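You operate a simulated robot arm through the tools that you are given. There is no shell and no other tool. Be economical: measure what you need, move in short steps, check, and stop when the job is done.

You run a simulated robot arm. Do the job below in one go: nothing can be reset, and whatever is moved stays where it is left.

TASK
Dip the white paddle in the tank water and stand it back in its tube.
Fine: dip till the patch turns green; the tube stays where it stands; shut the water tank lid after. Where these are worked on the way, their far stop is far enough and under half their travel is too little: water tank lid.

It is judged by the outcome, as a careful person would: the job done as asked, and still so three seconds after it is handed in. It fails if anything else is knocked over, pushed out of place, dropped, spilled or broken. Lids that push on must go on centred and level and be pressed home; caps that screw on are set level and turned clockwise until they are tight.

THE ROBOT
A 6-joint arm with a two-finger gripper, fixed in place. Base frame: the origin is at the foot of the arm, x ahead of it, y to its left, z up. Readings come in m, rad, newtons and seconds.
Its first joint turns from -2.897 to 2.897 rad. Payload 3.43 kg.
The TCP is the grasp point between the finger pads, 0.02 m short of the fingertips. In the tool frame z runs along the fingers and y along their closing line. The gripper opens to 0.19 m. The gripper's body begins 0.248 m behind the TCP.
Orientation is that of the tool frame in the base frame, as a unit quaternion [w, x, y, z]. With the fingers straight down and closing along the base's y, the tool's x points along the base's -x, its y along +y and its z along -z.

THE INTERFACE
- The arm moves only by the tool jog_arm. Its argument "moves" is a list of rows, each a list of 7 numbers: the turn, a rotation vector about the base's x, y, z in units of 90 degrees (1.0 is 90 degrees), then the shift along the base's x, y, z in units of 400 mm (1.0 is 400 mm), then the finger opening in mm, from 0 to 190. In form: [[ax, ay, az, dx, dy, dz, jaw], ...]. A call has 1 to 12 rows; each row is the pose to reach, as a shift and turn from the pose commanded when the call began. A call with a number of a shift or a turn outside -1 to 1 is refused whole. Rows are played at 5 a second. More than 0.05 m and 0.15 rad between two rows, or a gripper value outside its range, and nothing of the call is played. A pose out of reach is approached as far as the arm can. The call stops where the force on the tool passes 90 N (or 10 N more than at its start, if that is more) or the arm is blocked; 0.2 s more then pass. Each finger travels about 0.153 m/s and halts on what it meets, pressing with about 25 N; the grip force reading is that of the motor and also rises with nothing between the fingers. The clock runs only during rows and for 0.2 s after the last one: add rows that repeat a pose to give the fingers time. It gives the time, the measured TCP pose, the force on the tool (base axes), the opening and the grip force at its end, in the units of the frame above (readings bear some noise), with the torque about the TCP (base axes, N m) and any sound that the robot's microphone picked up.
- Cameras (640 x 400 px; columns grow to the right, rows downward): "scene" is fixed at [0.4, -0.4979, 1.6417]; the picture's right is [0.76, -0.66, 0.00], its down [-0.52, -0.60, -0.61] and it looks along [0.40, 0.46, -0.79] (base axes); focal length 316 px, centre (320, 200). "wrist" rides on the gripper at [0.07, -0.008, -0.288] in the tool frame; the picture's right is [0.12, 0.99, 0.00], its down [-0.96, 0.12, -0.25] and it looks along [-0.25, 0.03, 0.97] (tool axes); focal length 261 px, centre (320, 200). There is no depth. A picture from a camera that has moved, and an enlarged one, comes with that camera's place and axes in the base frame and with its lens.
- grab_frame(camera): a new picture of that camera. It takes no simulated time.
- raise_lower(by): slides the trunk up (or, below 0, down) by that many m; the arm rides with it, the base frame stays. It gives what a move gives, with no picture.
- enlarge(camera, box): a new picture of the part [left, top, right, bottom] of that camera's present view, enlarged. It takes no simulated time.
- finish_job(): hands the job in; it is judged then, once.

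Work in short steps. Places have to be worked out from the pictures, the camera data and where the tool is seen: move nearer, look again, correct. Check each grasp and each placing, and mend what went wrong. You have 120 turns and 76 pictures in all, those below and enlarged ones among them. Open the gripper and draw the arm clear of the work before you hand the job in, unless the task says otherwise; then end with one line.

The tools are called after "Emit:" by a JSON object that holds its "method" and its "body". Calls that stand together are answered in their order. jog_arm: Moves the arm, as the interface text tells. Its arguments: {"type":"object","properties":{"moves":{"type":"array"}},"required":["moves"]} The other tools are called the same way: raise_lower (by) slides the trunk up or down; grab_frame (camera) takes a picture; enlarge (camera, box) takes an enlarged picture of a part of a camera's view; finish_job () hands the job in.

At the start:

```text
time_s: 0.0
position: [0.6311, -0.1661, 1.3253]
tcp_rot: [0.0, 0.0, 1.0, -0.001]
contact_force: [0.5, -0.3, 0.5]
ft_torque: [0.01, 0.01, 0.0]
opening: 0.1898
grip_force: 0.0
trunk travel left (down, up): [-0.375, 0.065]
```

scene: 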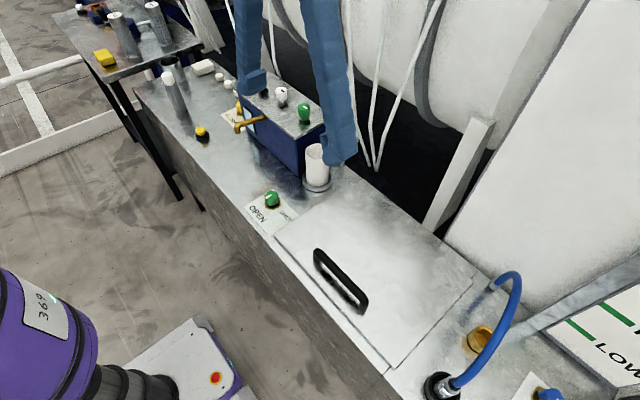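
wrist: 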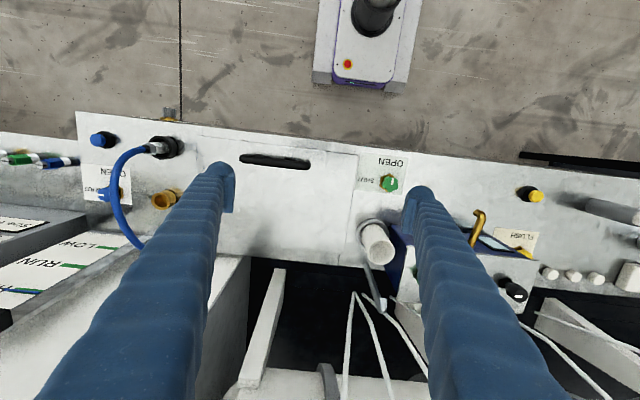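

The pictures show a tank with a black-handled lid, an OPEN/SHUT knob with a card, and a tube with something white in it. I'll enlarge these to look closer.

Emit:
{"method": "enlarge", "body": {"camera": "scene", "box": [230, 60, 400, 240]}}

Emit:
{"method": "enlarge", "body": {"camera": "scene", "box": [240, 180, 560, 400]}}

Emit:
{"method": "enlarge", "body": {"camera": "wrist", "box": [200, 120, 460, 300]}}

Emit:
{"method": "enlarge", "body": {"camera": "scene", "box": [60, 0, 260, 150]}}

```text
2.22 times, centred on (315, 150) of scene
camera zoom: at [0.4, -0.4979, 1.6417], right [0.76, -0.66, 0.0], down [-0.52, -0.6, -0.61], along [0.4, 0.46, -0.79], focal length 701 px, centre (331, 311)
```

zoom: 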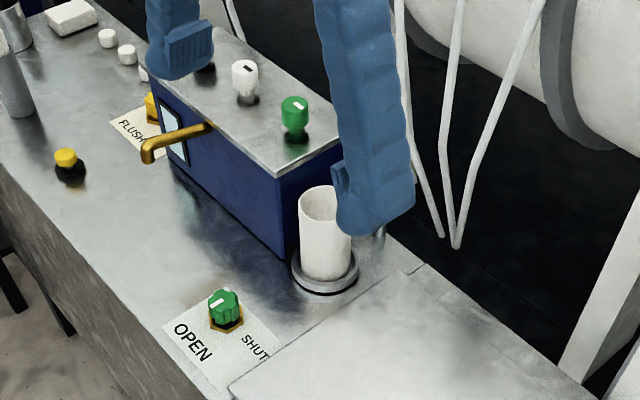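

```text
1.82 times, centred on (400, 290) of scene
camera zoom: at [0.4, -0.4979, 1.6417], right [0.76, -0.66, 0.0], down [-0.52, -0.6, -0.61], along [0.4, 0.46, -0.79], focal length 574 px, centre (174, 36)
```

zoom: 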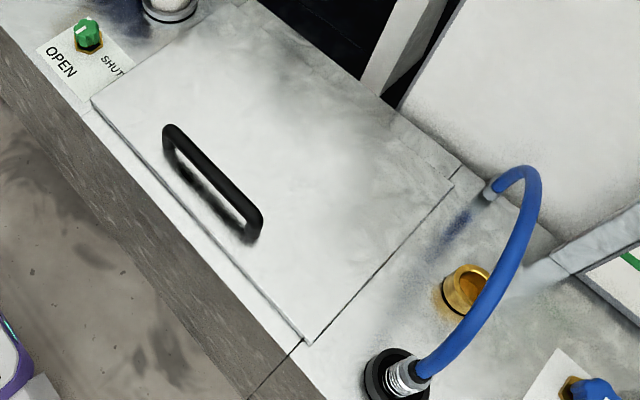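

```text
2.22 times, centred on (330, 210) of wrist
camera zoom: at [0.5615, -0.1736, 1.6138], right [-0.12, 0.99, 0.0], down [0.96, 0.12, 0.25], along [0.25, 0.03, -0.97], focal length 579 px, centre (298, 178)
```

zoom: 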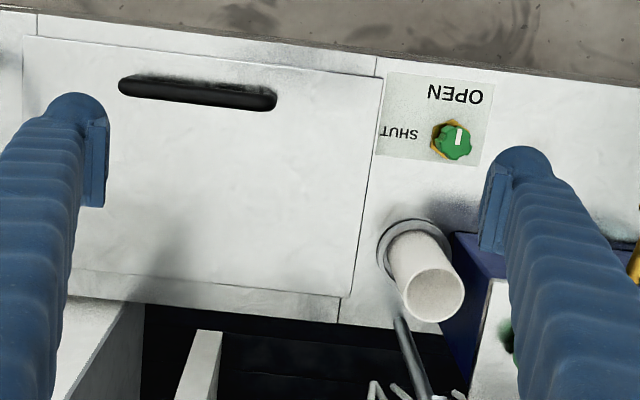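

```text
2.67 times, centred on (160, 75) of scene
camera zoom: at [0.4, -0.4979, 1.6417], right [0.76, -0.66, 0.0], down [-0.52, -0.6, -0.61], along [0.4, 0.46, -0.79], focal length 842 px, centre (747, 533)
```

zoom: 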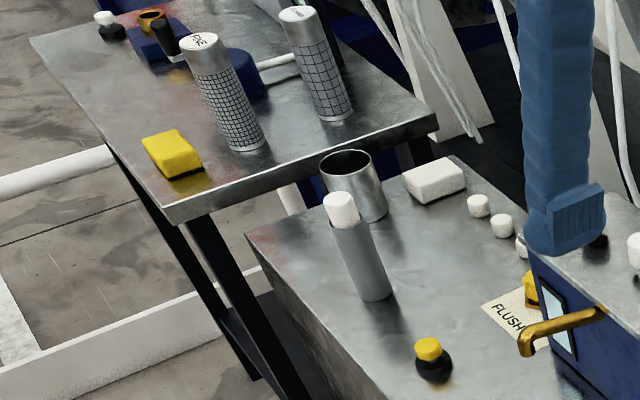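

The white-topped grey tube at about (0.67, 0.68) looks like the paddle's tube. The lid spans about x 0.61–0.92, y -0.51 to -0.06. I'll move over toward the tube to inspect it with the wrist camera.

Emit:
{"method": "jog_arm", "body": {"moves": [[0, 0, 0, -0.02, 0.12, 0, 190], [0, 0, 0, -0.04, 0.24, 0, 190], [0, 0, 0, -0.06, 0.36, 0, 190], [0, 0, 0, -0.08, 0.48, 0, 190], [0, 0, 0, -0.1, 0.6, 0, 190], [0, 0, 0, -0.12, 0.72, 0, 190], [0, 0, 0, -0.14, 0.84, 0, 190], [0, 0, 0, -0.16, 0.96, 0, 190]]}}

Emit:
{"method": "jog_arm", "body": {"moves": [[0, 0, 0, 0, 0.12, 0, 190], [0, 0, 0, 0, 0.24, 0, 190], [0, 0, 0, 0, 0.36, 0, 190], [0, 0, 0, 0, 0.48, 0, 190]]}}

Emit:
{"method": "grab_frame", "body": {"camera": "wrist"}}

Emit:
{"method": "grab_frame", "body": {"camera": "scene"}}

```text
time_s: 1.8
position: [0.565, 0.2203, 1.3245]
tcp_rot: [0.001, 0.001, 1.0, -0.001]
contact_force: [-0.1, 0.7, 0.5]
ft_torque: [-0.12, -0.02, -0.02]
opening: 0.1902
grip_force: 0.0
trunk travel left (down, up): [-0.375, 0.065]
```

```text
time_s: 2.8
position: [0.568, 0.4135, 1.3237]
tcp_rot: [0.0, 0.0, 1.0, -0.001]
contact_force: [0.8, 0.9, 0.3]
ft_torque: [-0.18, 0.01, 0.03]
opening: 0.1903
grip_force: 0.1
trunk travel left (down, up): [-0.375, 0.065]
```

```text
69 pictures are left
camera wrist: at [0.498, 0.4065, 1.6121], right [-0.12, 0.99, 0.0], down [0.96, 0.12, 0.25], along [0.24, 0.03, -0.97], focal length 261 px, centre (320, 200)
```

wrist: 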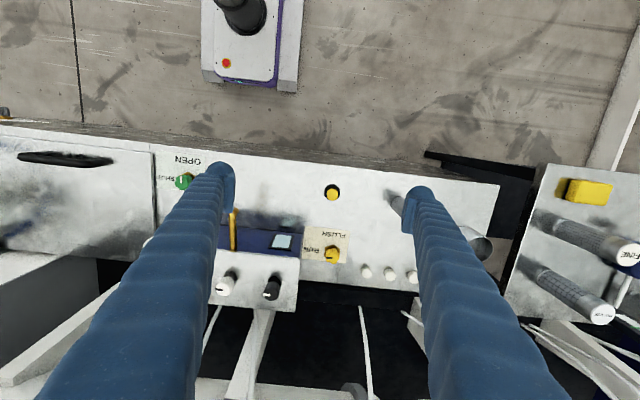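

```text
68 pictures are left
```

scene: 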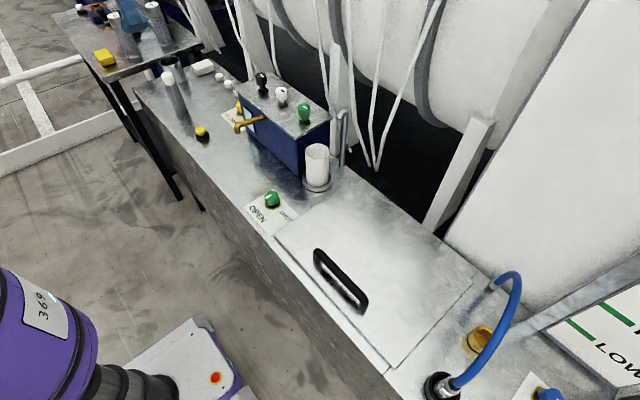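

The tube is hidden behind the right finger; I'll move further along +y to bring it between the fingers.

Emit:
{"method": "jog_arm", "body": {"moves": [[0, 0, 0, 0, 0.12, 0, 190], [0, 0, 0, 0, 0.24, 0, 190], [0, 0, 0, 0, 0.36, 0, 190], [0, 0, 0, 0, 0.48, 0, 190], [0, 0, 0, 0, 0.6, 0, 190]]}}

Emit:
{"method": "grab_frame", "body": {"camera": "wrist"}}

Emit:
{"method": "enlarge", "body": {"camera": "wrist", "box": [220, 150, 420, 275]}}

Emit:
{"method": "enlarge", "body": {"camera": "scene", "box": [130, 40, 230, 130]}}

```text
time_s: 4.0
position: [0.5707, 0.6534, 1.3246]
tcp_rot: [-0.001, -0.001, 1.0, 0.0]
contact_force: [1.2, 0.1, 0.6]
ft_torque: [-0.07, 0.06, 0.01]
opening: 0.1898
grip_force: 0.2
trunk travel left (down, up): [-0.375, 0.065]
```

```text
67 pictures are left
camera wrist: at [0.5005, 0.6464, 1.6128], right [-0.12, 0.99, 0.0], down [0.96, 0.11, 0.25], along [0.24, 0.03, -0.97], focal length 261 px, centre (320, 200)
```

wrist: 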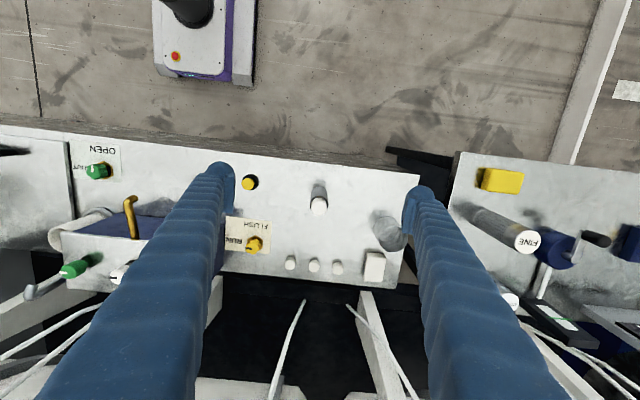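

```text
3.20 times, centred on (320, 212) of wrist
camera zoom: at [0.5005, 0.6464, 1.6128], right [-0.12, 0.99, 0.0], down [0.96, 0.11, 0.25], along [0.24, 0.03, -0.97], focal length 834 px, centre (320, 160)
```

zoom: 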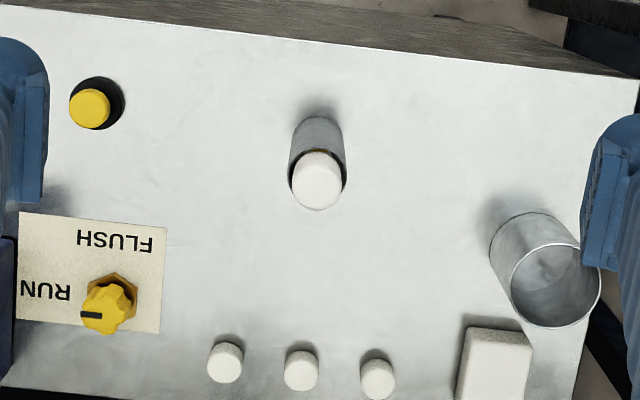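

```text
4.44 times, centred on (180, 85) of scene
camera zoom: at [0.4, -0.4979, 1.6417], right [0.76, -0.66, 0.0], down [-0.52, -0.6, -0.61], along [0.4, 0.46, -0.79], focal length 1402 px, centre (942, 711)
```

zoom: 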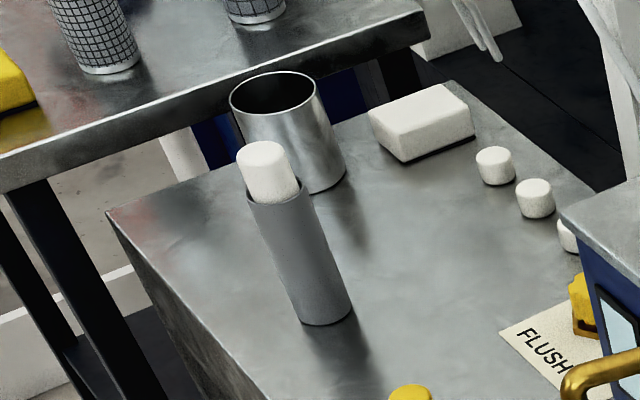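

The paddle's white handle top is at about (0.667, 0.666, 1.015), about 36 mm across, standing about 4 cm out of the grey tube. I'll open the lid first, so I travel back and yaw the tool to close along x.

Emit:
{"method": "jog_arm", "body": {"moves": [[0, 0, -0.09, 0.01, -0.11, 0, 190], [0, 0, -0.18, 0.02, -0.22, 0, 190], [0, 0, -0.27, 0.03, -0.33, 0, 190], [0, 0, -0.36, 0.04, -0.44, 0, 190], [0, 0, -0.45, 0.05, -0.55, 0, 190], [0, 0, -0.54, 0.06, -0.66, 0, 190], [0, 0, -0.63, 0.07, -0.77, 0, 190], [0, 0, -0.72, 0.08, -0.88, 0, 190], [0, 0, -0.8, 0.08, -1.0, 0, 190]]}}

Emit:
{"method": "jog_arm", "body": {"moves": [[0, 0, -0.05, 0.01, -0.11, 0, 190], [0, 0, -0.1, 0.02, -0.22, 0, 190], [0, 0, -0.15, 0.03, -0.33, 0, 190], [0, 0, -0.2, 0.04, -0.44, 0, 190], [0, 0, -0.2, 0.05, -0.55, 0, 190], [0, 0, -0.2, 0.06, -0.66, 0, 190], [0, 0, -0.2, 0.07, -0.77, 0, 190], [0, 0, -0.2, 0.08, -0.88, 0, 190], [0, 0, -0.2, 0.08, -1.0, 0, 190]]}}

Emit:
{"method": "jog_arm", "body": {"moves": [[0, 0, 0, 0.02, -0.11, 0, 150], [0, 0, 0, 0.04, -0.22, 0, 120], [0, 0, 0, 0.05, -0.33, 0, 100], [0, 0, 0, 0.05, -0.33, -0.1, 90], [0, 0, 0, 0.05, -0.33, -0.2, 90], [0, 0, 0, 0.05, -0.33, -0.3, 90], [0, 0, 0, 0.05, -0.33, -0.4, 90]]}}

Emit:
{"method": "grab_frame", "body": {"camera": "wrist"}}

Emit:
{"method": "grab_frame", "body": {"camera": "scene"}}

```text
time_s: 6.0
position: [0.5989, 0.2484, 1.3252]
tcp_rot: [0.0, 0.588, 0.809, 0.0]
contact_force: [-0.6, -0.9, 0.3]
ft_torque: [0.09, -0.02, 0.05]
opening: 0.1898
grip_force: 0.0
trunk travel left (down, up): [-0.375, 0.065]
```

```text
time_s: 8.0
position: [0.6293, -0.1502, 1.3251]
tcp_rot: [0.001, 0.707, 0.708, 0.0]
contact_force: [0.3, -1.6, -0.5]
ft_torque: [0.08, -0.02, 0.0]
opening: 0.1901
grip_force: 0.0
trunk travel left (down, up): [-0.375, 0.065]
```

```text
time_s: 9.6
position: [0.6546, -0.281, 1.1651]
tcp_rot: [0.0, 0.707, 0.708, 0.0]
contact_force: [0.8, 0.4, 0.6]
ft_torque: [-0.04, 0.06, 0.0]
opening: 0.0901
grip_force: 0.1
trunk travel left (down, up): [-0.375, 0.065]
```

```text
64 pictures are left
camera wrist: at [0.6458, -0.2095, 1.4536], right [0.99, 0.12, 0.0], down [0.12, -0.96, 0.25], along [0.03, -0.25, -0.97], focal length 261 px, centre (320, 200)
```

wrist: 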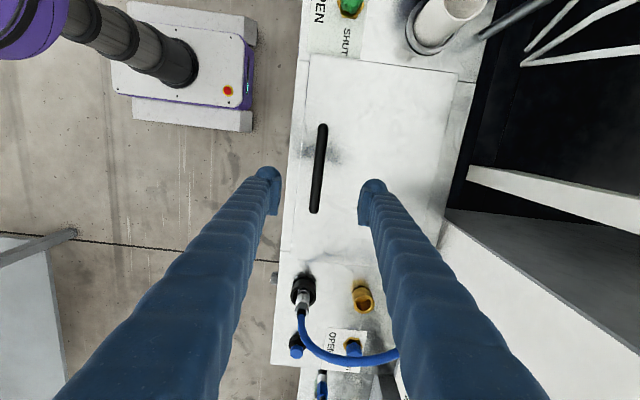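

```text
63 pictures are left
```

scene: 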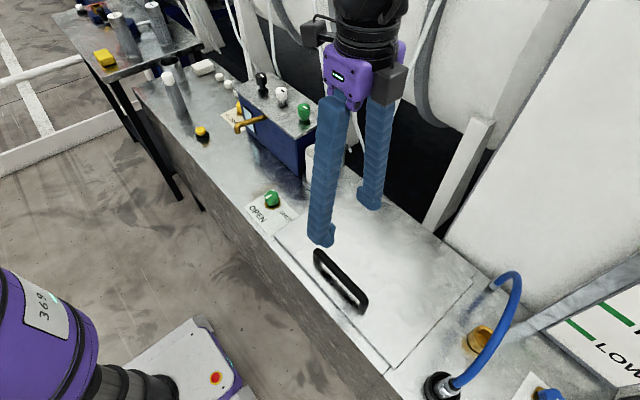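

The bar is at about x 0.652, y -0.286, z about 0.89. I'll lower over it in steps and check from the scene.

Emit:
{"method": "jog_arm", "body": {"moves": [[0, 0, 0, -0.005, -0.01, -0.1, 80], [0, 0, 0, -0.005, -0.01, -0.2, 70], [0, 0, 0, -0.005, -0.01, -0.3, 60], [0, 0, 0, -0.005, -0.01, -0.4, 60], [0, 0, 0, -0.005, -0.01, -0.5, 60], [0, 0, 0, -0.005, -0.01, -0.57, 60]]}}

Emit:
{"method": "enlarge", "body": {"camera": "scene", "box": [260, 190, 420, 330]}}

Emit:
{"method": "grab_frame", "body": {"camera": "wrist"}}

```text
time_s: 11.0
position: [0.6502, -0.2879, 0.9363]
tcp_rot: [0.0, 0.707, 0.707, 0.0]
contact_force: [0.3, 0.7, 0.3]
ft_torque: [0.01, 0.03, -0.02]
opening: 0.0604
grip_force: 0.0
trunk travel left (down, up): [-0.375, 0.065]
```

```text
2.86 times, centred on (340, 260) of scene
camera zoom: at [0.4, -0.4979, 1.6417], right [0.76, -0.66, 0.0], down [-0.52, -0.6, -0.61], along [0.4, 0.46, -0.79], focal length 902 px, centre (263, 29)
```

zoom: 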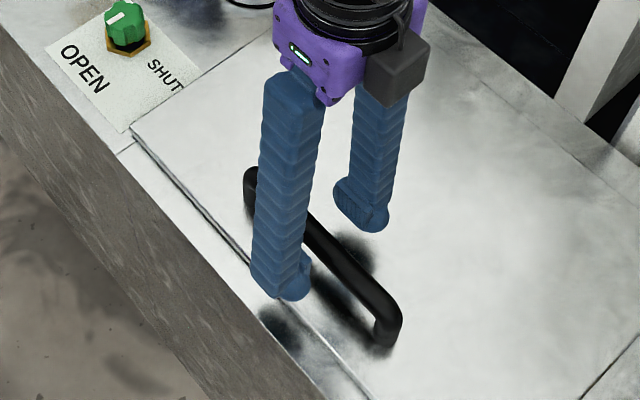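

```text
61 pictures are left
camera wrist: at [0.6429, -0.2163, 1.2248], right [0.99, 0.12, 0.0], down [0.12, -0.96, 0.25], along [0.03, -0.25, -0.97], focal length 261 px, centre (320, 200)
```

wrist: 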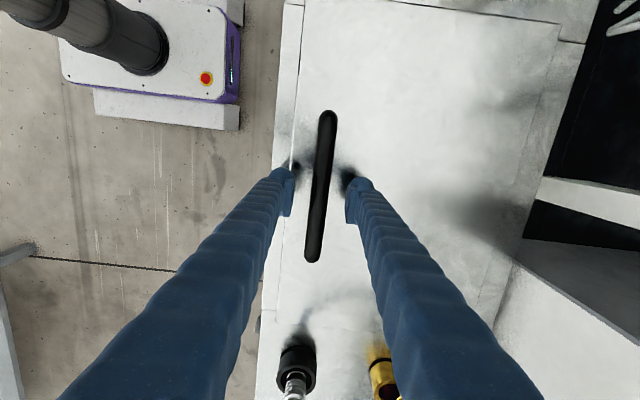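

The bar sits between the fingers. I'll lower about 4 cm more and close on it.

Emit:
{"method": "jog_arm", "body": {"moves": [[0, 0, 0, 0, 0, -0.04, 60], [0, 0, 0, 0, 0, -0.08, 60], [0, 0, 0, 0, 0, -0.1, 60]]}}

Emit:
{"method": "enlarge", "body": {"camera": "scene", "box": [260, 190, 420, 330]}}

```text
time_s: 11.8
position: [0.651, -0.2866, 0.8973]
tcp_rot: [-0.001, 0.707, 0.707, -0.001]
contact_force: [0.1, -0.2, 0.0]
ft_torque: [0.01, 0.02, -0.02]
opening: 0.0599
grip_force: 0.0
trunk travel left (down, up): [-0.375, 0.065]
```

```text
2.86 times, centred on (340, 260) of scene
camera zoom: at [0.4, -0.4979, 1.6417], right [0.76, -0.66, 0.0], down [-0.52, -0.6, -0.61], along [0.4, 0.46, -0.79], focal length 902 px, centre (263, 29)
```

zoom: 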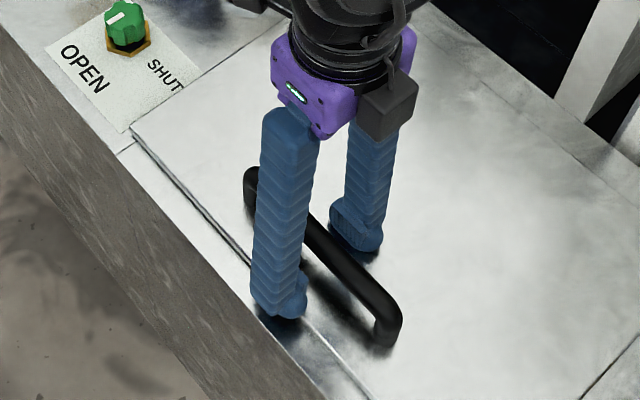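

Bar's underside appears lower than the TCP but above the lid; I close here and read the opening.

Emit:
{"method": "jog_arm", "body": {"moves": [[0, 0, 0, 0, 0, -0.01, 40], [0, 0, 0, 0, 0, -0.01, 10], [0, 0, 0, 0, 0, -0.01, 0], [0, 0, 0, 0, 0, -0.01, 0]]}}

Emit:
{"method": "enlarge", "body": {"camera": "scene", "box": [260, 190, 420, 330]}}

```text
time_s: 12.8
position: [0.6503, -0.2863, 0.8956]
tcp_rot: [0.003, 0.707, 0.707, 0.001]
contact_force: [2.1, -1.9, 40.0]
ft_torque: [0.3, 0.25, -0.06]
opening: 0.0164
grip_force: 44.5
trunk travel left (down, up): [-0.375, 0.065]
```

```text
2.86 times, centred on (340, 260) of scene
camera zoom: at [0.4, -0.4979, 1.6417], right [0.76, -0.66, 0.0], down [-0.52, -0.6, -0.61], along [0.4, 0.46, -0.79], focal length 902 px, centre (263, 29)
```

zoom: 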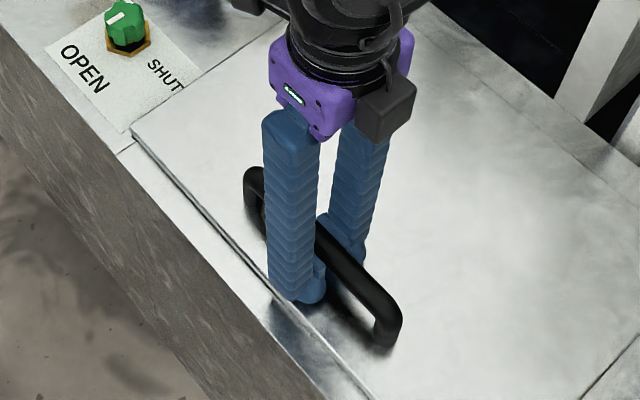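

The grip holds on a 16 mm bar. I'll lift the first 20° along an arc about a hinge at x≈0.915, keeping the tool upright so the bar turns between the pads.

Emit:
{"method": "jog_arm", "body": {"moves": [[0, 0, 0, 0.004, 0, 0.03, 0], [0, 0, 0, 0.008, 0, 0.057, 0], [0, 0, 0, 0.021, 0, 0.1135, 0], [0, 0, 0, 0.039, 0, 0.1685, 0], [0, 0, 0, 0.061, 0, 0.222, 0]]}}

Emit:
{"method": "grab_frame", "body": {"camera": "scene"}}

```text
time_s: 14.0
position: [0.6776, -0.2867, 0.9805]
tcp_rot: [0.0, 0.707, 0.707, 0.0]
contact_force: [17.2, 5.3, -15.6]
ft_torque: [-1.44, 0.28, -0.41]
opening: 0.0169
grip_force: 45.3
trunk travel left (down, up): [-0.375, 0.065]
```

```text
58 pictures are left
```

scene: 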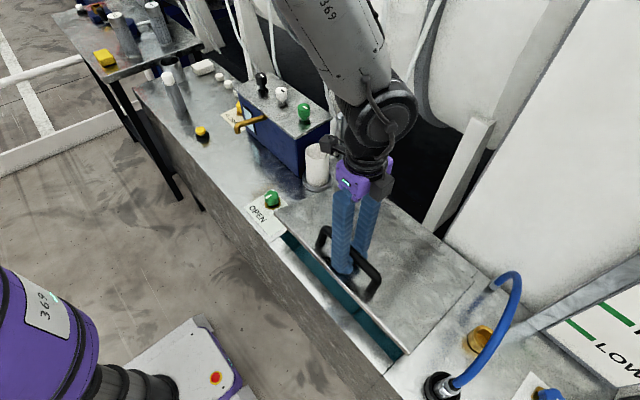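

The lid is hinged at the back and water shows below. I continue the arc to 50°, tilting the tool along with the lid so the fingertips do not wedge on it.

Emit:
{"method": "jog_arm", "body": {"moves": [[0, 0.07, 0, 0.0325, 0, 0.051, 0], [0, 0.14, 0, 0.064, 0, 0.0995, 0], [0, 0.2, 0, 0.0995, 0, 0.145, 0], [0, 0.26, 0, 0.139, 0, 0.1875, 0], [0, 0.32, 0, 0.182, 0, 0.226, 0], [0, 0.38, 0, 0.228, 0, 0.261, 0]]}}

Emit:
{"method": "grab_frame", "body": {"camera": "scene"}}

```text
time_s: 15.4
position: [0.7383, -0.2824, 1.0708]
tcp_rot: [-0.207, 0.677, 0.675, -0.208]
contact_force: [-34.4, -23.9, 34.8]
ft_torque: [-0.22, -0.97, 0.53]
opening: 0.0174
grip_force: 44.5
out of reach, approached as far as the arm can: row 6
trunk travel left (down, up): [-0.375, 0.065]
```

```text
57 pictures are left
```

scene: 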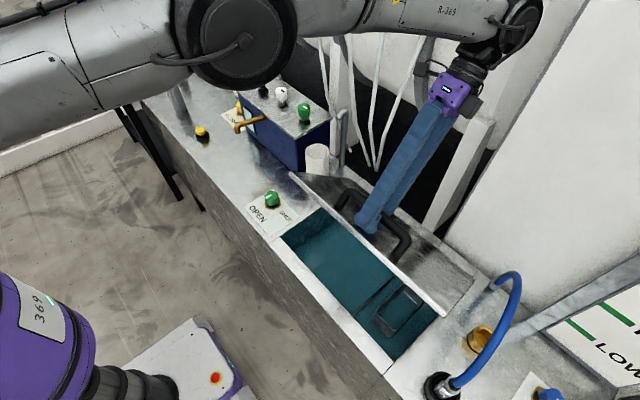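

Tilt made the pose hit the reach limit; the lid is at about 45°. I continue the arc while easing the tilt back toward vertical.

Emit:
{"method": "jog_arm", "body": {"moves": [[0, -0.06, 0, 0.034, 0, 0.025, 0], [0, -0.12, 0, 0.069, 0, 0.047, 0], [0, -0.16, 0, 0.1175, 0, 0.077, 0], [0, -0.19, 0, 0.169, 0, 0.104, 0]]}}

Emit:
{"method": "grab_frame", "body": {"camera": "scene"}}

```text
time_s: 16.4
position: [0.8082, -0.2794, 1.1096]
tcp_rot: [-0.106, 0.699, 0.699, -0.106]
contact_force: [-29.4, -15.5, 30.8]
ft_torque: [-0.53, 0.78, -0.5]
opening: 0.0169
grip_force: 45.1
trunk travel left (down, up): [-0.375, 0.065]
```

```text
56 pictures are left
```

scene: 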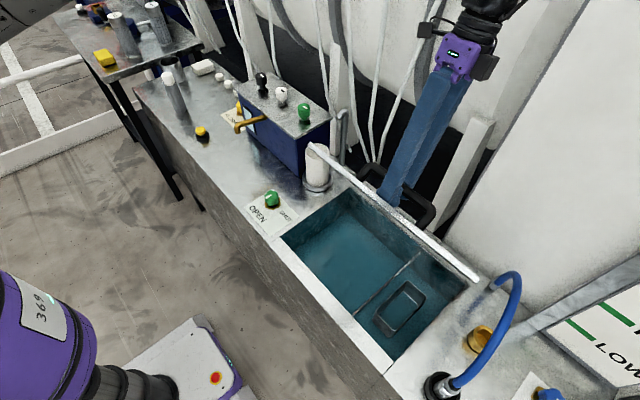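

Lid is at about 60° and following. Continue to about 85°, straightening the tool.

Emit:
{"method": "jog_arm", "body": {"moves": [[0, -0.04, 0, 0.048, 0, 0.027, 0], [0, -0.08, 0, 0.1, 0, 0.044, 0], [0, -0.12, 0, 0.16, 0, 0.055, 0], [0, -0.16, 0, 0.2175, 0, 0.0625, 0], [0, -0.2, 0, 0.275, 0, 0.065, 0]]}}

Emit:
{"method": "grab_frame", "body": {"camera": "scene"}}

```text
time_s: 17.6
position: [0.9225, -0.2788, 1.1341]
tcp_rot: [0.007, 0.707, 0.707, 0.007]
contact_force: [-5.4, -3.9, 28.3]
ft_torque: [-0.8, 0.01, -1.03]
opening: 0.0174
grip_force: 44.7
trunk travel left (down, up): [-0.375, 0.065]
```

```text
55 pictures are left
```

scene: 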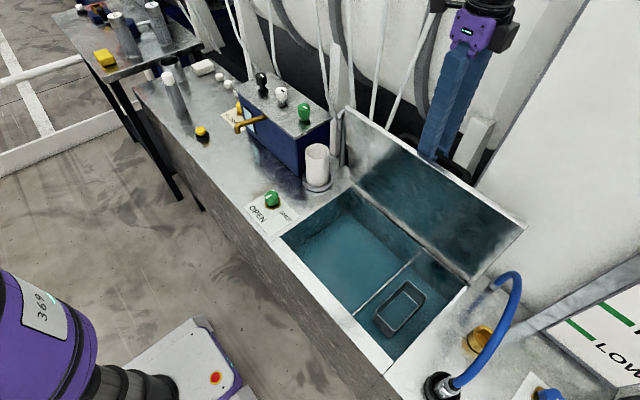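

Lid is near vertical. I push on a bit past vertical toward its stop.

Emit:
{"method": "jog_arm", "body": {"moves": [[0, 0, 0, 0.03, 0, 0.0, 0], [0, 0, 0, 0.06, 0, -0.002, 0], [0, 0, 0, 0.09, 0, -0.008, 0], [0, 0, 0, 0.12, 0, -0.015, 0]]}}

Emit:
{"method": "enlarge", "body": {"camera": "scene", "box": [270, 50, 570, 390]}}

```text
time_s: 18.6
position: [0.9713, -0.2802, 1.1277]
tcp_rot: [0.005, 0.707, 0.707, 0.006]
contact_force: [3.0, 7.1, 21.1]
ft_torque: [0.25, 0.18, -1.24]
opening: 0.0173
grip_force: 45.1
trunk travel left (down, up): [-0.375, 0.065]
```

```text
1.18 times, centred on (420, 220) of scene
camera zoom: at [0.4, -0.4979, 1.6417], right [0.76, -0.66, 0.0], down [-0.52, -0.6, -0.61], along [0.4, 0.46, -0.79], focal length 371 px, centre (202, 176)
```

zoom: 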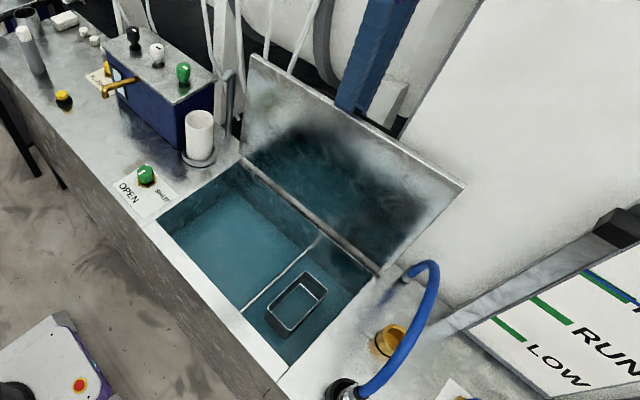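

Lid now ~97° and no stop felt. I go a few degrees further to find the stop.

Emit:
{"method": "jog_arm", "body": {"moves": [[0, 0, 0, 0.03, 0, -0.01, 0], [0, 0, 0, 0.06, 0, -0.02, 0], [0, 0, 0, 0.09, 0, -0.032, 0], [0, 0, 0, 0.12, 0, -0.046, 0]]}}

```text
time_s: 19.6
position: [0.9848, -0.2796, 1.1236]
tcp_rot: [0.008, 0.708, 0.706, 0.003]
contact_force: [-26.7, 8.3, 37.1]
ft_torque: [-0.44, 6.13, -0.26]
opening: 0.0171
grip_force: 44.7
out of reach, approached as far as the arm can: row 2, 3, 4
trunk travel left (down, up): [-0.375, 0.065]
stopped in row 4: the force on the tool passed its limit at 108 N (the readings are from after the stop); the commanded pose is now the measured one
```

That was firm resistance at about 100°, presumably the stop. I'll release with a small opening (so the finger doesn't push the lid shut) and slide up out.

Emit:
{"method": "jog_arm", "body": {"moves": [[0, 0, 0, 0, 0, 0, 21], [0, 0, 0, 0, 0, 0, 24], [0, 0, 0, 0, 0, 0, 24]]}}

Emit:
{"method": "grab_frame", "body": {"camera": "scene"}}

Emit:
{"method": "grab_frame", "body": {"camera": "wrist"}}

```text
time_s: 20.4
position: [0.9913, -0.2789, 1.1155]
tcp_rot: [0.007, 0.708, 0.707, 0.004]
contact_force: [-12.8, 2.2, 10.2]
ft_torque: [-0.23, 0.19, -0.12]
opening: 0.0304
grip_force: 5.5
trunk travel left (down, up): [-0.375, 0.065]
```

```text
53 pictures are left
```

scene: 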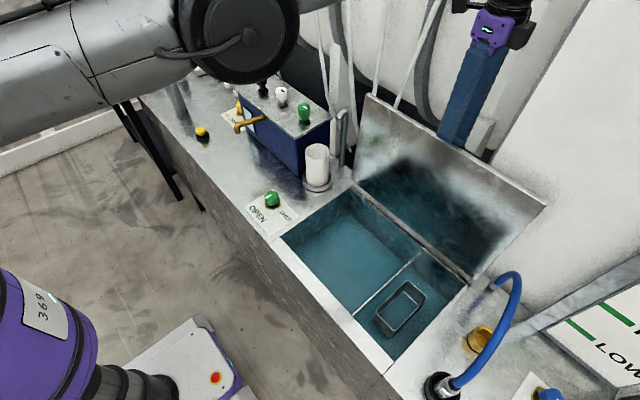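

```text
52 pictures are left
camera wrist: at [0.9781, -0.2081, 1.403], right [0.99, 0.12, 0.02], down [0.11, -0.96, 0.25], along [0.04, -0.25, -0.97], focal length 261 px, centre (320, 200)
```

wrist: 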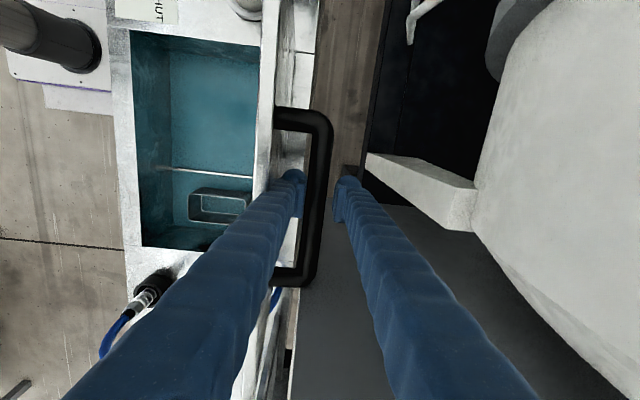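

The lid leans past vertical on its own side; I withdraw the fingers straight up slowly.

Emit:
{"method": "jog_arm", "body": {"moves": [[0, 0, 0, 0, 0, 0.04, 28], [0, 0, 0, 0, 0, 0.08, 28], [0, 0, 0, 0, 0, 0.12, 28], [0, 0, 0, 0, 0, 0.16, 28]]}}

Emit:
{"method": "grab_frame", "body": {"camera": "scene"}}

Emit:
{"method": "grab_frame", "body": {"camera": "wrist"}}

```text
time_s: 21.4
position: [0.9869, -0.2787, 1.1775]
tcp_rot: [0.008, 0.707, 0.708, 0.003]
contact_force: [0.3, -0.2, -1.1]
ft_torque: [0.14, 0.12, 0.02]
opening: 0.0279
grip_force: 0.0
out of reach, approached as far as the arm can: row 2, 3, 4
trunk travel left (down, up): [-0.375, 0.065]
```

```text
51 pictures are left
```

scene: 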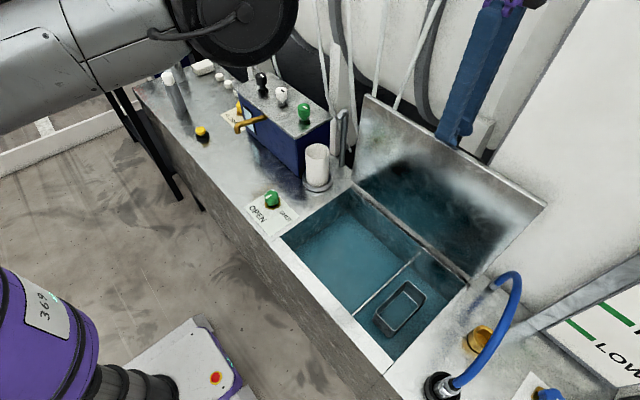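

```text
50 pictures are left
camera wrist: at [0.9731, -0.2065, 1.4651], right [0.99, 0.12, 0.02], down [0.11, -0.96, 0.25], along [0.05, -0.25, -0.97], focal length 261 px, centre (320, 200)
```

wrist: 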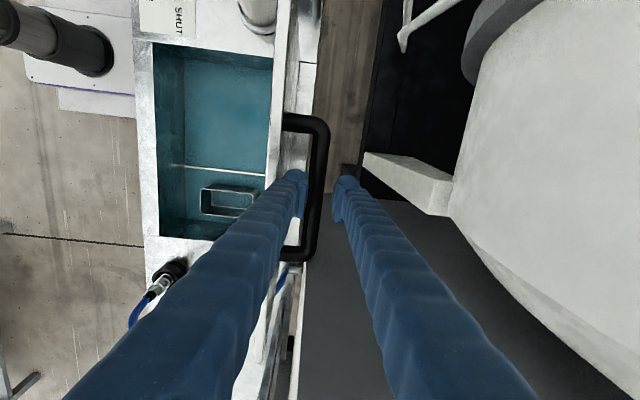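

The bar is clear of the tips, but reach limits going higher here. I'll raise the trunk 6 cm to clear the lid's top edge.

Emit:
{"method": "raise_lower", "body": {"by": 0.06}}

Emit:
{"method": "grab_frame", "body": {"camera": "wrist"}}

```text
time_s: 22.4
position: [0.9846, -0.2783, 1.2362]
tcp_rot: [0.007, 0.707, 0.707, 0.004]
contact_force: [0.3, -0.8, -0.2]
ft_torque: [0.03, 0.06, 0.0]
opening: 0.0278
grip_force: 0.0
trunk travel left (down, up): [-0.435, 0.005]
```

```text
49 pictures are left
camera wrist: at [0.9719, -0.2053, 1.5245], right [0.99, 0.12, 0.01], down [0.11, -0.96, 0.25], along [0.04, -0.25, -0.97], focal length 261 px, centre (320, 200)
```

wrist: 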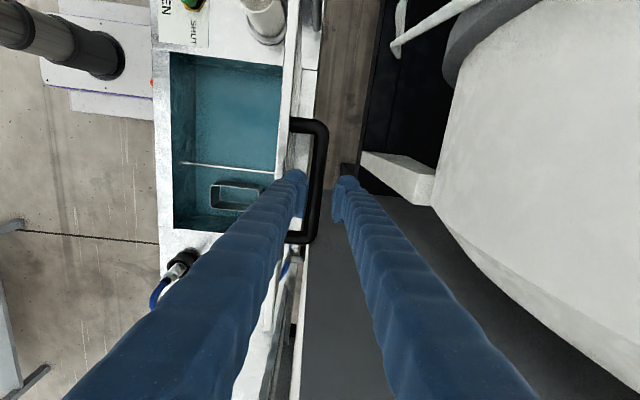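

Tips at 1.216 are above the lid's top edge (~1.17). I back off in -x while rising.

Emit:
{"method": "jog_arm", "body": {"moves": [[0, 0, 0, -0.07, 0, 0.06, 28], [0, 0, 0, -0.16, 0, 0.12, 28], [0, 0, 0, -0.27, 0, 0.16, 28], [0, 0, 0, -0.38, 0, 0.2, 28], [0, 0, 0, -0.5, 0, 0.2, 40], [0, 0, 0, -0.62, 0, 0.2, 60], [0, 0, 0, -0.74, 0, 0.2, 80], [0, 0, 0, -0.86, 0, 0.2, 80]]}}

Emit:
{"method": "grab_frame", "body": {"camera": "wrist"}}

Emit:
{"method": "enlarge", "body": {"camera": "scene", "box": [250, 80, 570, 400]}}

```text
time_s: 24.2
position: [0.6369, -0.2782, 1.3199]
tcp_rot: [0.009, 0.707, 0.707, 0.004]
contact_force: [-0.3, 0.1, -0.1]
ft_torque: [0.0, -0.09, -0.03]
opening: 0.08
grip_force: 0.0
trunk travel left (down, up): [-0.435, 0.005]
```

```text
48 pictures are left
camera wrist: at [0.6231, -0.2062, 1.6081], right [0.99, 0.12, 0.02], down [0.11, -0.96, 0.25], along [0.05, -0.25, -0.97], focal length 261 px, centre (320, 200)
```

wrist: 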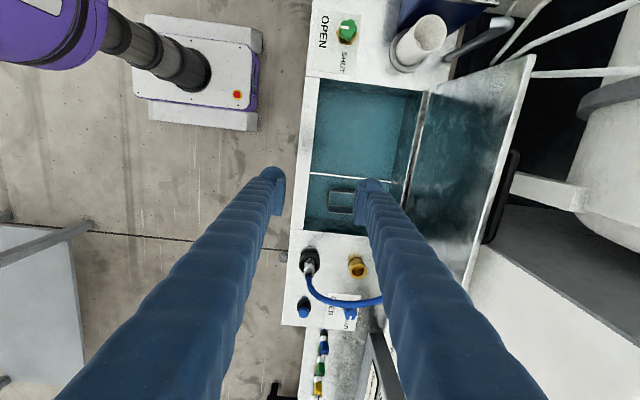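

```text
1.25 times, centred on (410, 240) of scene
camera zoom: at [0.4, -0.4979, 1.6417], right [0.76, -0.66, 0.0], down [-0.52, -0.6, -0.61], along [0.4, 0.46, -0.79], focal length 394 px, centre (208, 150)
```

zoom: 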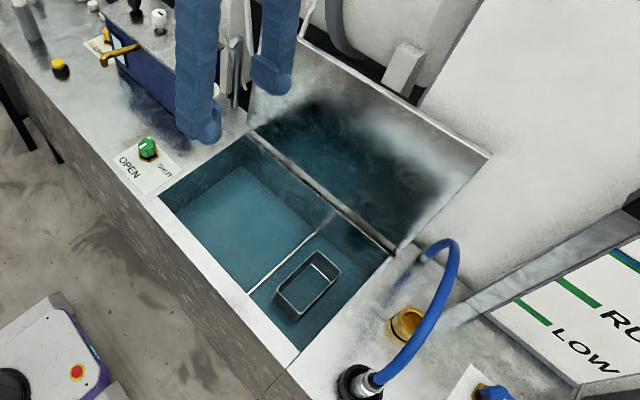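

Lid stays open. Dip spot will be about (0.76, -0.20) in the large compartment. Now I go back to the paddle tube, undoing the yaw.

Emit:
{"method": "jog_arm", "body": {"moves": [[0, 0, 0.05, -0.01, 0.11, 0, 90], [0, 0, 0.1, -0.02, 0.22, 0, 90], [0, 0, 0.15, -0.03, 0.33, 0, 90], [0, 0, 0.2, -0.04, 0.44, 0, 90], [0, 0, 0.25, -0.05, 0.55, 0, 90], [0, 0, 0.3, -0.06, 0.66, 0, 90], [0, 0, 0.35, -0.07, 0.77, 0, 90], [0, 0, 0.4, -0.07, 0.88, 0, 90], [0, 0, 0.4, -0.07, 1.0, 0, 90]]}}

Emit:
{"method": "jog_arm", "body": {"moves": [[0, 0, 0.09, 0, 0.11, 0, 90], [0, 0, 0.18, 0, 0.22, 0, 90], [0, 0, 0.27, 0, 0.33, 0, 90], [0, 0, 0.36, 0, 0.44, 0, 90], [0, 0, 0.45, 0, 0.55, 0, 90], [0, 0, 0.54, 0, 0.66, 0, 90], [0, 0, 0.6, 0, 0.77, 0, 90], [0, 0, 0.6, 0, 0.88, 0, 90], [0, 0, 0.6, 0, 1.0, 0, 90]]}}

Emit:
{"method": "jog_arm", "body": {"moves": [[0, 0, 0, 0.04, 0.11, 0, 90], [0, 0, 0, 0.08, 0.22, 0, 90], [0, 0, 0, 0.12, 0.33, 0, 90], [0, 0, 0, 0.14, 0.36, 0, 90], [0, 0, 0, 0.14, 0.36, -0.1, 90], [0, 0, 0, 0.14, 0.36, -0.2, 90], [0, 0, 0, 0.14, 0.36, -0.3, 90], [0, 0, 0, 0.14, 0.36, -0.4, 90]]}}

Emit:
{"method": "grab_frame", "body": {"camera": "wrist"}}

Emit:
{"method": "enlarge", "body": {"camera": "scene", "box": [100, 0, 260, 130]}}

```text
time_s: 26.2
position: [0.6114, 0.1232, 1.32]
tcp_rot: [0.006, 0.454, 0.891, 0.007]
contact_force: [-0.1, 0.1, -0.5]
ft_torque: [-0.1, 0.02, -0.01]
opening: 0.09
grip_force: 0.0
trunk travel left (down, up): [-0.435, 0.005]
```

```text
time_s: 28.2
position: [0.612, 0.5258, 1.3175]
tcp_rot: [0.002, -0.001, 1.0, 0.008]
contact_force: [-0.4, 1.1, 0.3]
ft_torque: [-0.13, 0.04, 0.01]
opening: 0.09
grip_force: 0.0
trunk travel left (down, up): [-0.435, 0.005]
```

```text
time_s: 30.0
position: [0.6687, 0.6672, 1.1564]
tcp_rot: [0.002, 0.0, 1.0, 0.009]
contact_force: [0.9, 0.9, -0.2]
ft_torque: [-0.11, 0.01, 0.04]
opening: 0.0903
grip_force: 0.0
trunk travel left (down, up): [-0.435, 0.005]
```

```text
46 pictures are left
camera wrist: at [0.5974, 0.6551, 1.4447], right [-0.12, 0.99, 0.02], down [0.96, 0.11, 0.25], along [0.25, 0.05, -0.97], focal length 261 px, centre (320, 200)
```

wrist: 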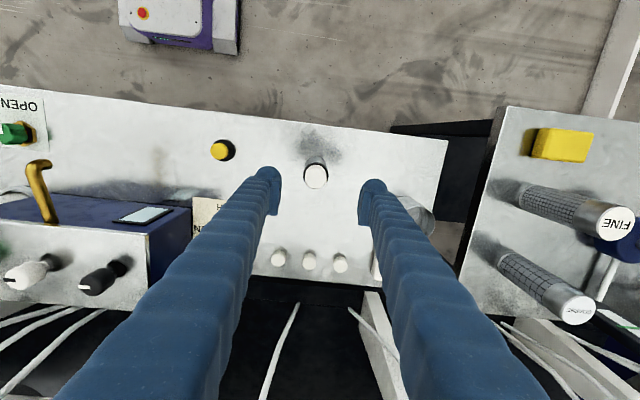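

```text
3.08 times, centred on (180, 65) of scene
camera zoom: at [0.4, -0.4979, 1.6417], right [0.76, -0.66, 0.0], down [-0.52, -0.6, -0.61], along [0.4, 0.46, -0.79], focal length 971 px, centre (751, 615)
```

zoom: 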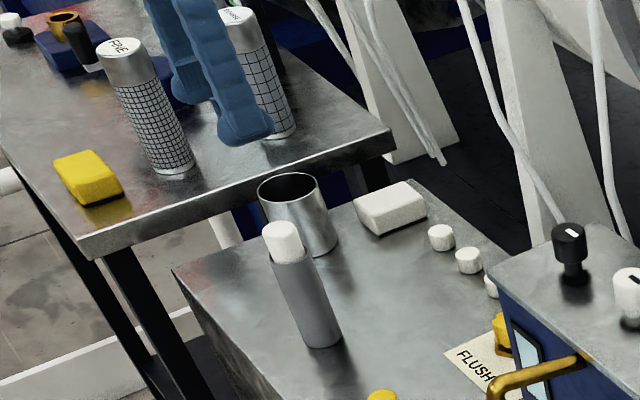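

The paddle at (0.668, 0.666) is centred under the tool. I straighten a 1° lean and lower to TCP z≈1.004.

Emit:
{"method": "jog_arm", "body": {"moves": [[-0.0115, 0.0025, 0, 0, -0.002, -0.1, 90], [-0.0115, 0.0025, 0, 0, -0.002, -0.2, 90], [-0.0115, 0.0025, 0, 0, -0.002, -0.3, 80], [-0.0115, 0.0025, 0, 0, -0.002, -0.36, 70]]}}

Emit:
{"method": "enlarge", "body": {"camera": "scene", "box": [130, 40, 230, 130]}}

Emit:
{"method": "enlarge", "body": {"camera": "wrist", "box": [220, 100, 420, 225]}}

```text
time_s: 31.0
position: [0.6672, 0.6657, 1.0127]
tcp_rot: [0.001, 0.0, 1.0, 0.001]
contact_force: [-1.1, 0.5, 0.1]
ft_torque: [-0.05, -0.07, 0.01]
opening: 0.0699
grip_force: 0.1
trunk travel left (down, up): [-0.435, 0.005]
```

```text
4.44 times, centred on (180, 85) of scene
camera zoom: at [0.4, -0.4979, 1.6417], right [0.76, -0.66, 0.0], down [-0.52, -0.6, -0.61], along [0.4, 0.46, -0.79], focal length 1402 px, centre (942, 711)
```

zoom: 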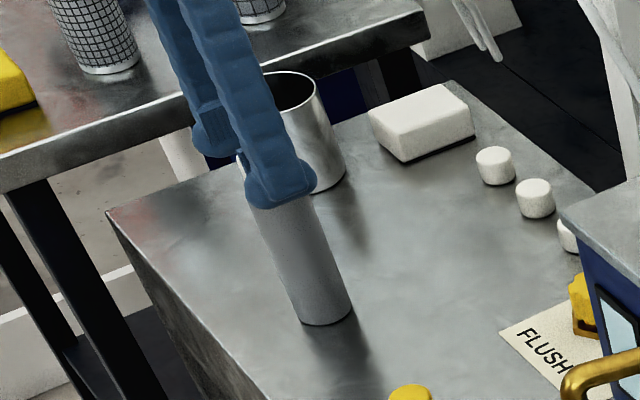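

```text
3.20 times, centred on (320, 162) of wrist
camera zoom: at [0.5971, 0.6591, 1.3012], right [-0.12, 0.99, 0.0], down [0.96, 0.12, 0.25], along [0.25, 0.03, -0.97], focal length 834 px, centre (320, 320)
```

zoom: 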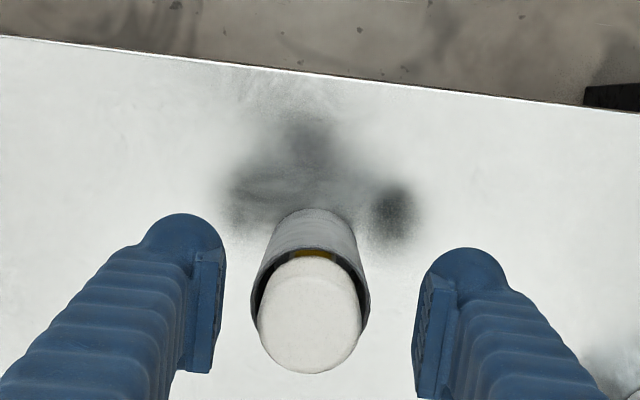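

The handle is centred between pads and a yellow patch peeks inside the tube. I lower a few mm and close.

Emit:
{"method": "jog_arm", "body": {"moves": [[0, 0, 0, 0, 0, -0.015, 60], [0, 0, 0, 0, 0, -0.018, 40], [0, 0, 0, 0, 0, -0.018, 20], [0, 0, 0, 0, 0, -0.018, 20], [0, 0, 0, 0, 0, -0.018, 20]]}}

Emit:
{"method": "jog_arm", "body": {"moves": [[0, 0, 0, 0, 0, 0.03, 20], [0, 0, 0, 0, 0, 0.06, 20], [0, 0, 0, 0, 0, 0.1, 20]]}}

Emit:
{"method": "enlarge", "body": {"camera": "scene", "box": [130, 40, 230, 130]}}

Emit:
{"method": "enlarge", "body": {"camera": "wrist", "box": [220, 100, 420, 225]}}

```text
time_s: 32.2
position: [0.6682, 0.6661, 1.0057]
tcp_rot: [0.0, 0.0, 1.0, 0.0]
contact_force: [-0.9, -0.5, 0.3]
ft_torque: [-0.05, 0.01, 0.03]
opening: 0.0348
grip_force: 24.9
trunk travel left (down, up): [-0.435, 0.005]
```

```text
time_s: 33.0
position: [0.6668, 0.6651, 1.0462]
tcp_rot: [-0.001, 0.0, 1.0, 0.0]
contact_force: [0.1, 0.2, 0.5]
ft_torque: [0.01, -0.01, 0.0]
opening: 0.0349
grip_force: 25.3
trunk travel left (down, up): [-0.435, 0.005]
```

```text
4.44 times, centred on (180, 85) of scene
camera zoom: at [0.4, -0.4979, 1.6417], right [0.76, -0.66, 0.0], down [-0.52, -0.6, -0.61], along [0.4, 0.46, -0.79], focal length 1402 px, centre (942, 711)
```

zoom: 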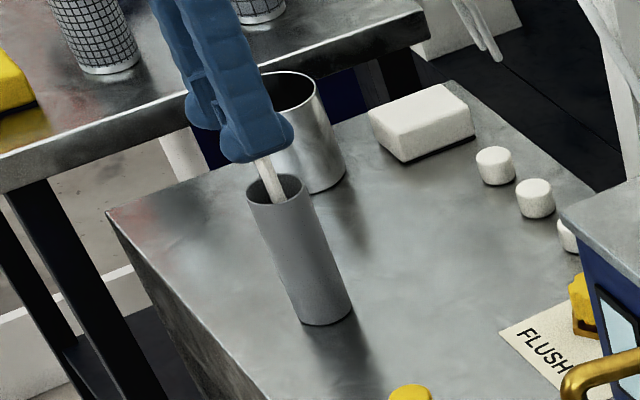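

```text
3.20 times, centred on (320, 162) of wrist
camera zoom: at [0.5975, 0.6577, 1.3349], right [-0.12, 0.99, 0.0], down [0.96, 0.11, 0.25], along [0.25, 0.03, -0.97], focal length 834 px, centre (320, 320)
```

zoom: 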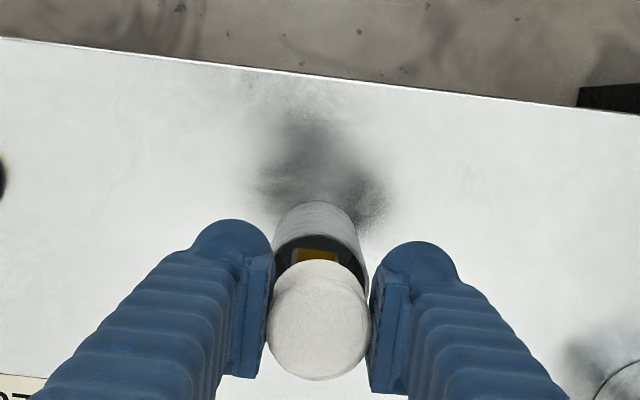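

The paddle lifts out and the tube stays put (seated pose: TCP 0.668, 0.666, 1.006). I continue straight up.

Emit:
{"method": "jog_arm", "body": {"moves": [[0, 0, 0, 0, 0, 0.06, 20], [0, 0, 0, 0, 0, 0.12, 20], [0, 0, 0, 0, 0, 0.18, 20], [0, 0, 0, 0, 0, 0.26, 20], [0, 0, 0, 0, 0, 0.35, 20], [0, 0, 0, 0, 0, 0.45, 20], [0, 0, 0, 0, 0, 0.55, 20]]}}

Emit:
{"method": "enlarge", "body": {"camera": "scene", "box": [100, 0, 240, 120]}}

Emit:
{"method": "enlarge", "body": {"camera": "wrist", "box": [220, 100, 420, 225]}}

```text
time_s: 34.6
position: [0.6658, 0.6673, 1.2692]
tcp_rot: [0.0, 0.0, 1.0, 0.001]
contact_force: [-0.4, -0.4, -0.7]
ft_torque: [0.09, -0.06, 0.04]
opening: 0.0346
grip_force: 25.4
trunk travel left (down, up): [-0.435, 0.005]
```

```text
3.33 times, centred on (170, 60) of scene
camera zoom: at [0.4, -0.4979, 1.6417], right [0.76, -0.66, 0.0], down [-0.52, -0.6, -0.61], along [0.4, 0.46, -0.79], focal length 1052 px, centre (820, 667)
```

zoom: 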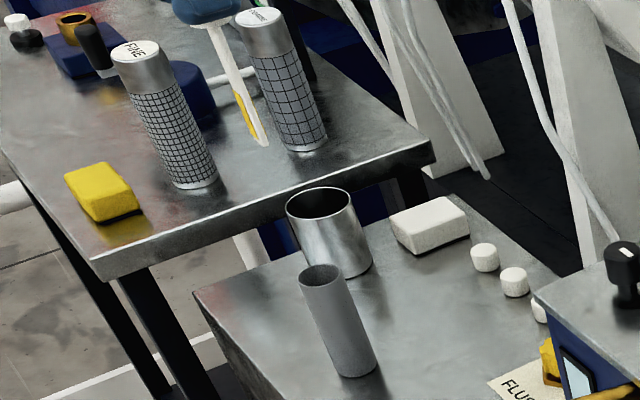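

```text
3.20 times, centred on (320, 162) of wrist
camera zoom: at [0.5959, 0.6595, 1.556], right [-0.12, 0.99, 0.0], down [0.96, 0.11, 0.25], along [0.25, 0.03, -0.97], focal length 834 px, centre (320, 320)
```

zoom: 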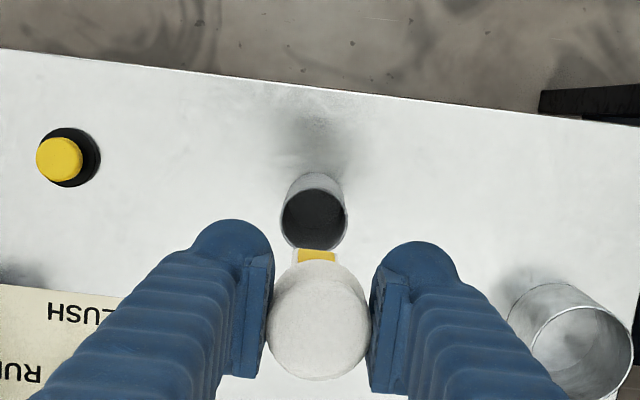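

The paddle with yellow patch is out. I carry it at z≈1.28 toward the tank.

Emit:
{"method": "jog_arm", "body": {"moves": [[0, 0, 0, -0.01, -0.11, 0.02, 20], [0, 0, 0, -0.02, -0.22, 0.04, 20], [0, 0, 0, -0.03, -0.33, 0.05, 20], [0, 0, 0, -0.04, -0.44, 0.05, 20], [0, 0, 0, -0.05, -0.55, 0.05, 20], [0, 0, 0, -0.06, -0.66, 0.05, 20], [0, 0, 0, -0.07, -0.77, 0.05, 20], [0, 0, 0, -0.07, -0.88, 0.05, 20], [0, 0, 0, -0.07, -1.0, 0.05, 20]]}}

Emit:
{"method": "jog_arm", "body": {"moves": [[0, 0, 0, 0, -0.11, 0, 20], [0, 0, 0, 0, -0.22, 0, 20], [0, 0, 0, 0, -0.33, 0, 20], [0, 0, 0, 0, -0.44, 0, 20], [0, 0, 0, 0, -0.55, 0, 20], [0, 0, 0, 0.0, -0.66, 0, 20], [0, 0, 0, 0.05, -0.77, 0, 20], [0, 0, 0, 0.1, -0.88, 0, 20], [0, 0, 0, 0.15, -0.98, 0, 20]]}}

Emit:
{"method": "jog_arm", "body": {"moves": [[0, 0, 0, 0.05, -0.08, 0, 20], [0, 0, 0, 0.1, -0.16, 0, 20], [0, 0, 0, 0.14, -0.18, -0.08, 20], [0, 0, 0, 0.14, -0.18, -0.18, 20], [0, 0, 0, 0.14, -0.18, -0.28, 20], [0, 0, 0, 0.14, -0.18, -0.38, 20]]}}

Emit:
{"method": "grab_frame", "body": {"camera": "wrist"}}

Emit:
{"method": "enlarge", "body": {"camera": "scene", "box": [250, 100, 490, 400]}}

```text
time_s: 36.6
position: [0.6363, 0.2633, 1.2891]
tcp_rot: [0.001, 0.0, 1.0, 0.0]
contact_force: [-0.7, -0.8, -0.2]
ft_torque: [0.12, -0.01, -0.03]
opening: 0.0347
grip_force: 24.9
trunk travel left (down, up): [-0.435, 0.005]
```

```text
time_s: 38.6
position: [0.6999, -0.1302, 1.2861]
tcp_rot: [-0.002, 0.001, 1.0, 0.0]
contact_force: [0.3, -0.3, -0.5]
ft_torque: [0.05, 0.1, 0.0]
opening: 0.0347
grip_force: 25.1
trunk travel left (down, up): [-0.435, 0.005]
```

```text
time_s: 40.0
position: [0.7556, -0.1977, 1.1354]
tcp_rot: [0.0, 0.0, 1.0, 0.0]
contact_force: [0.4, -0.9, -0.5]
ft_torque: [0.03, 0.01, 0.04]
opening: 0.0346
grip_force: 24.9
trunk travel left (down, up): [-0.435, 0.005]
```

```text
38 pictures are left
camera wrist: at [0.686, -0.207, 1.4238], right [-0.12, 0.99, 0.0], down [0.96, 0.11, 0.25], along [0.25, 0.03, -0.97], focal length 261 px, centre (320, 200)
```

wrist: 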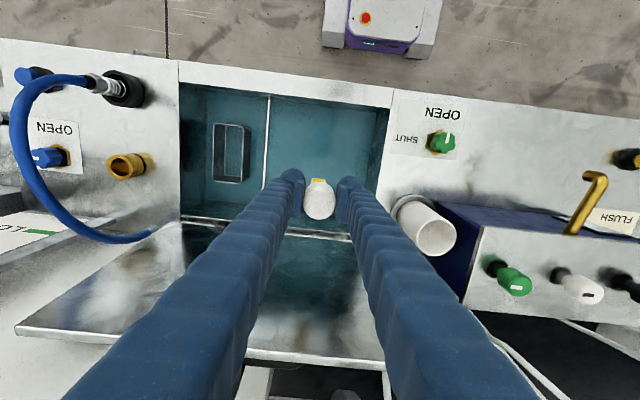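

```text
1.33 times, centred on (370, 250) of scene
camera zoom: at [0.4, -0.4979, 1.6417], right [0.76, -0.66, 0.0], down [-0.52, -0.6, -0.61], along [0.4, 0.46, -0.79], focal length 421 px, centre (253, 133)
```

zoom: 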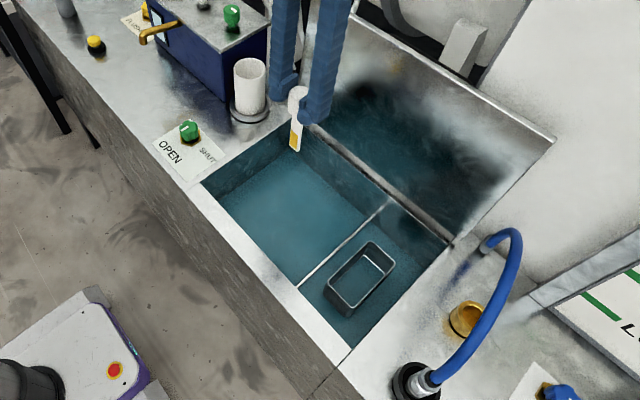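

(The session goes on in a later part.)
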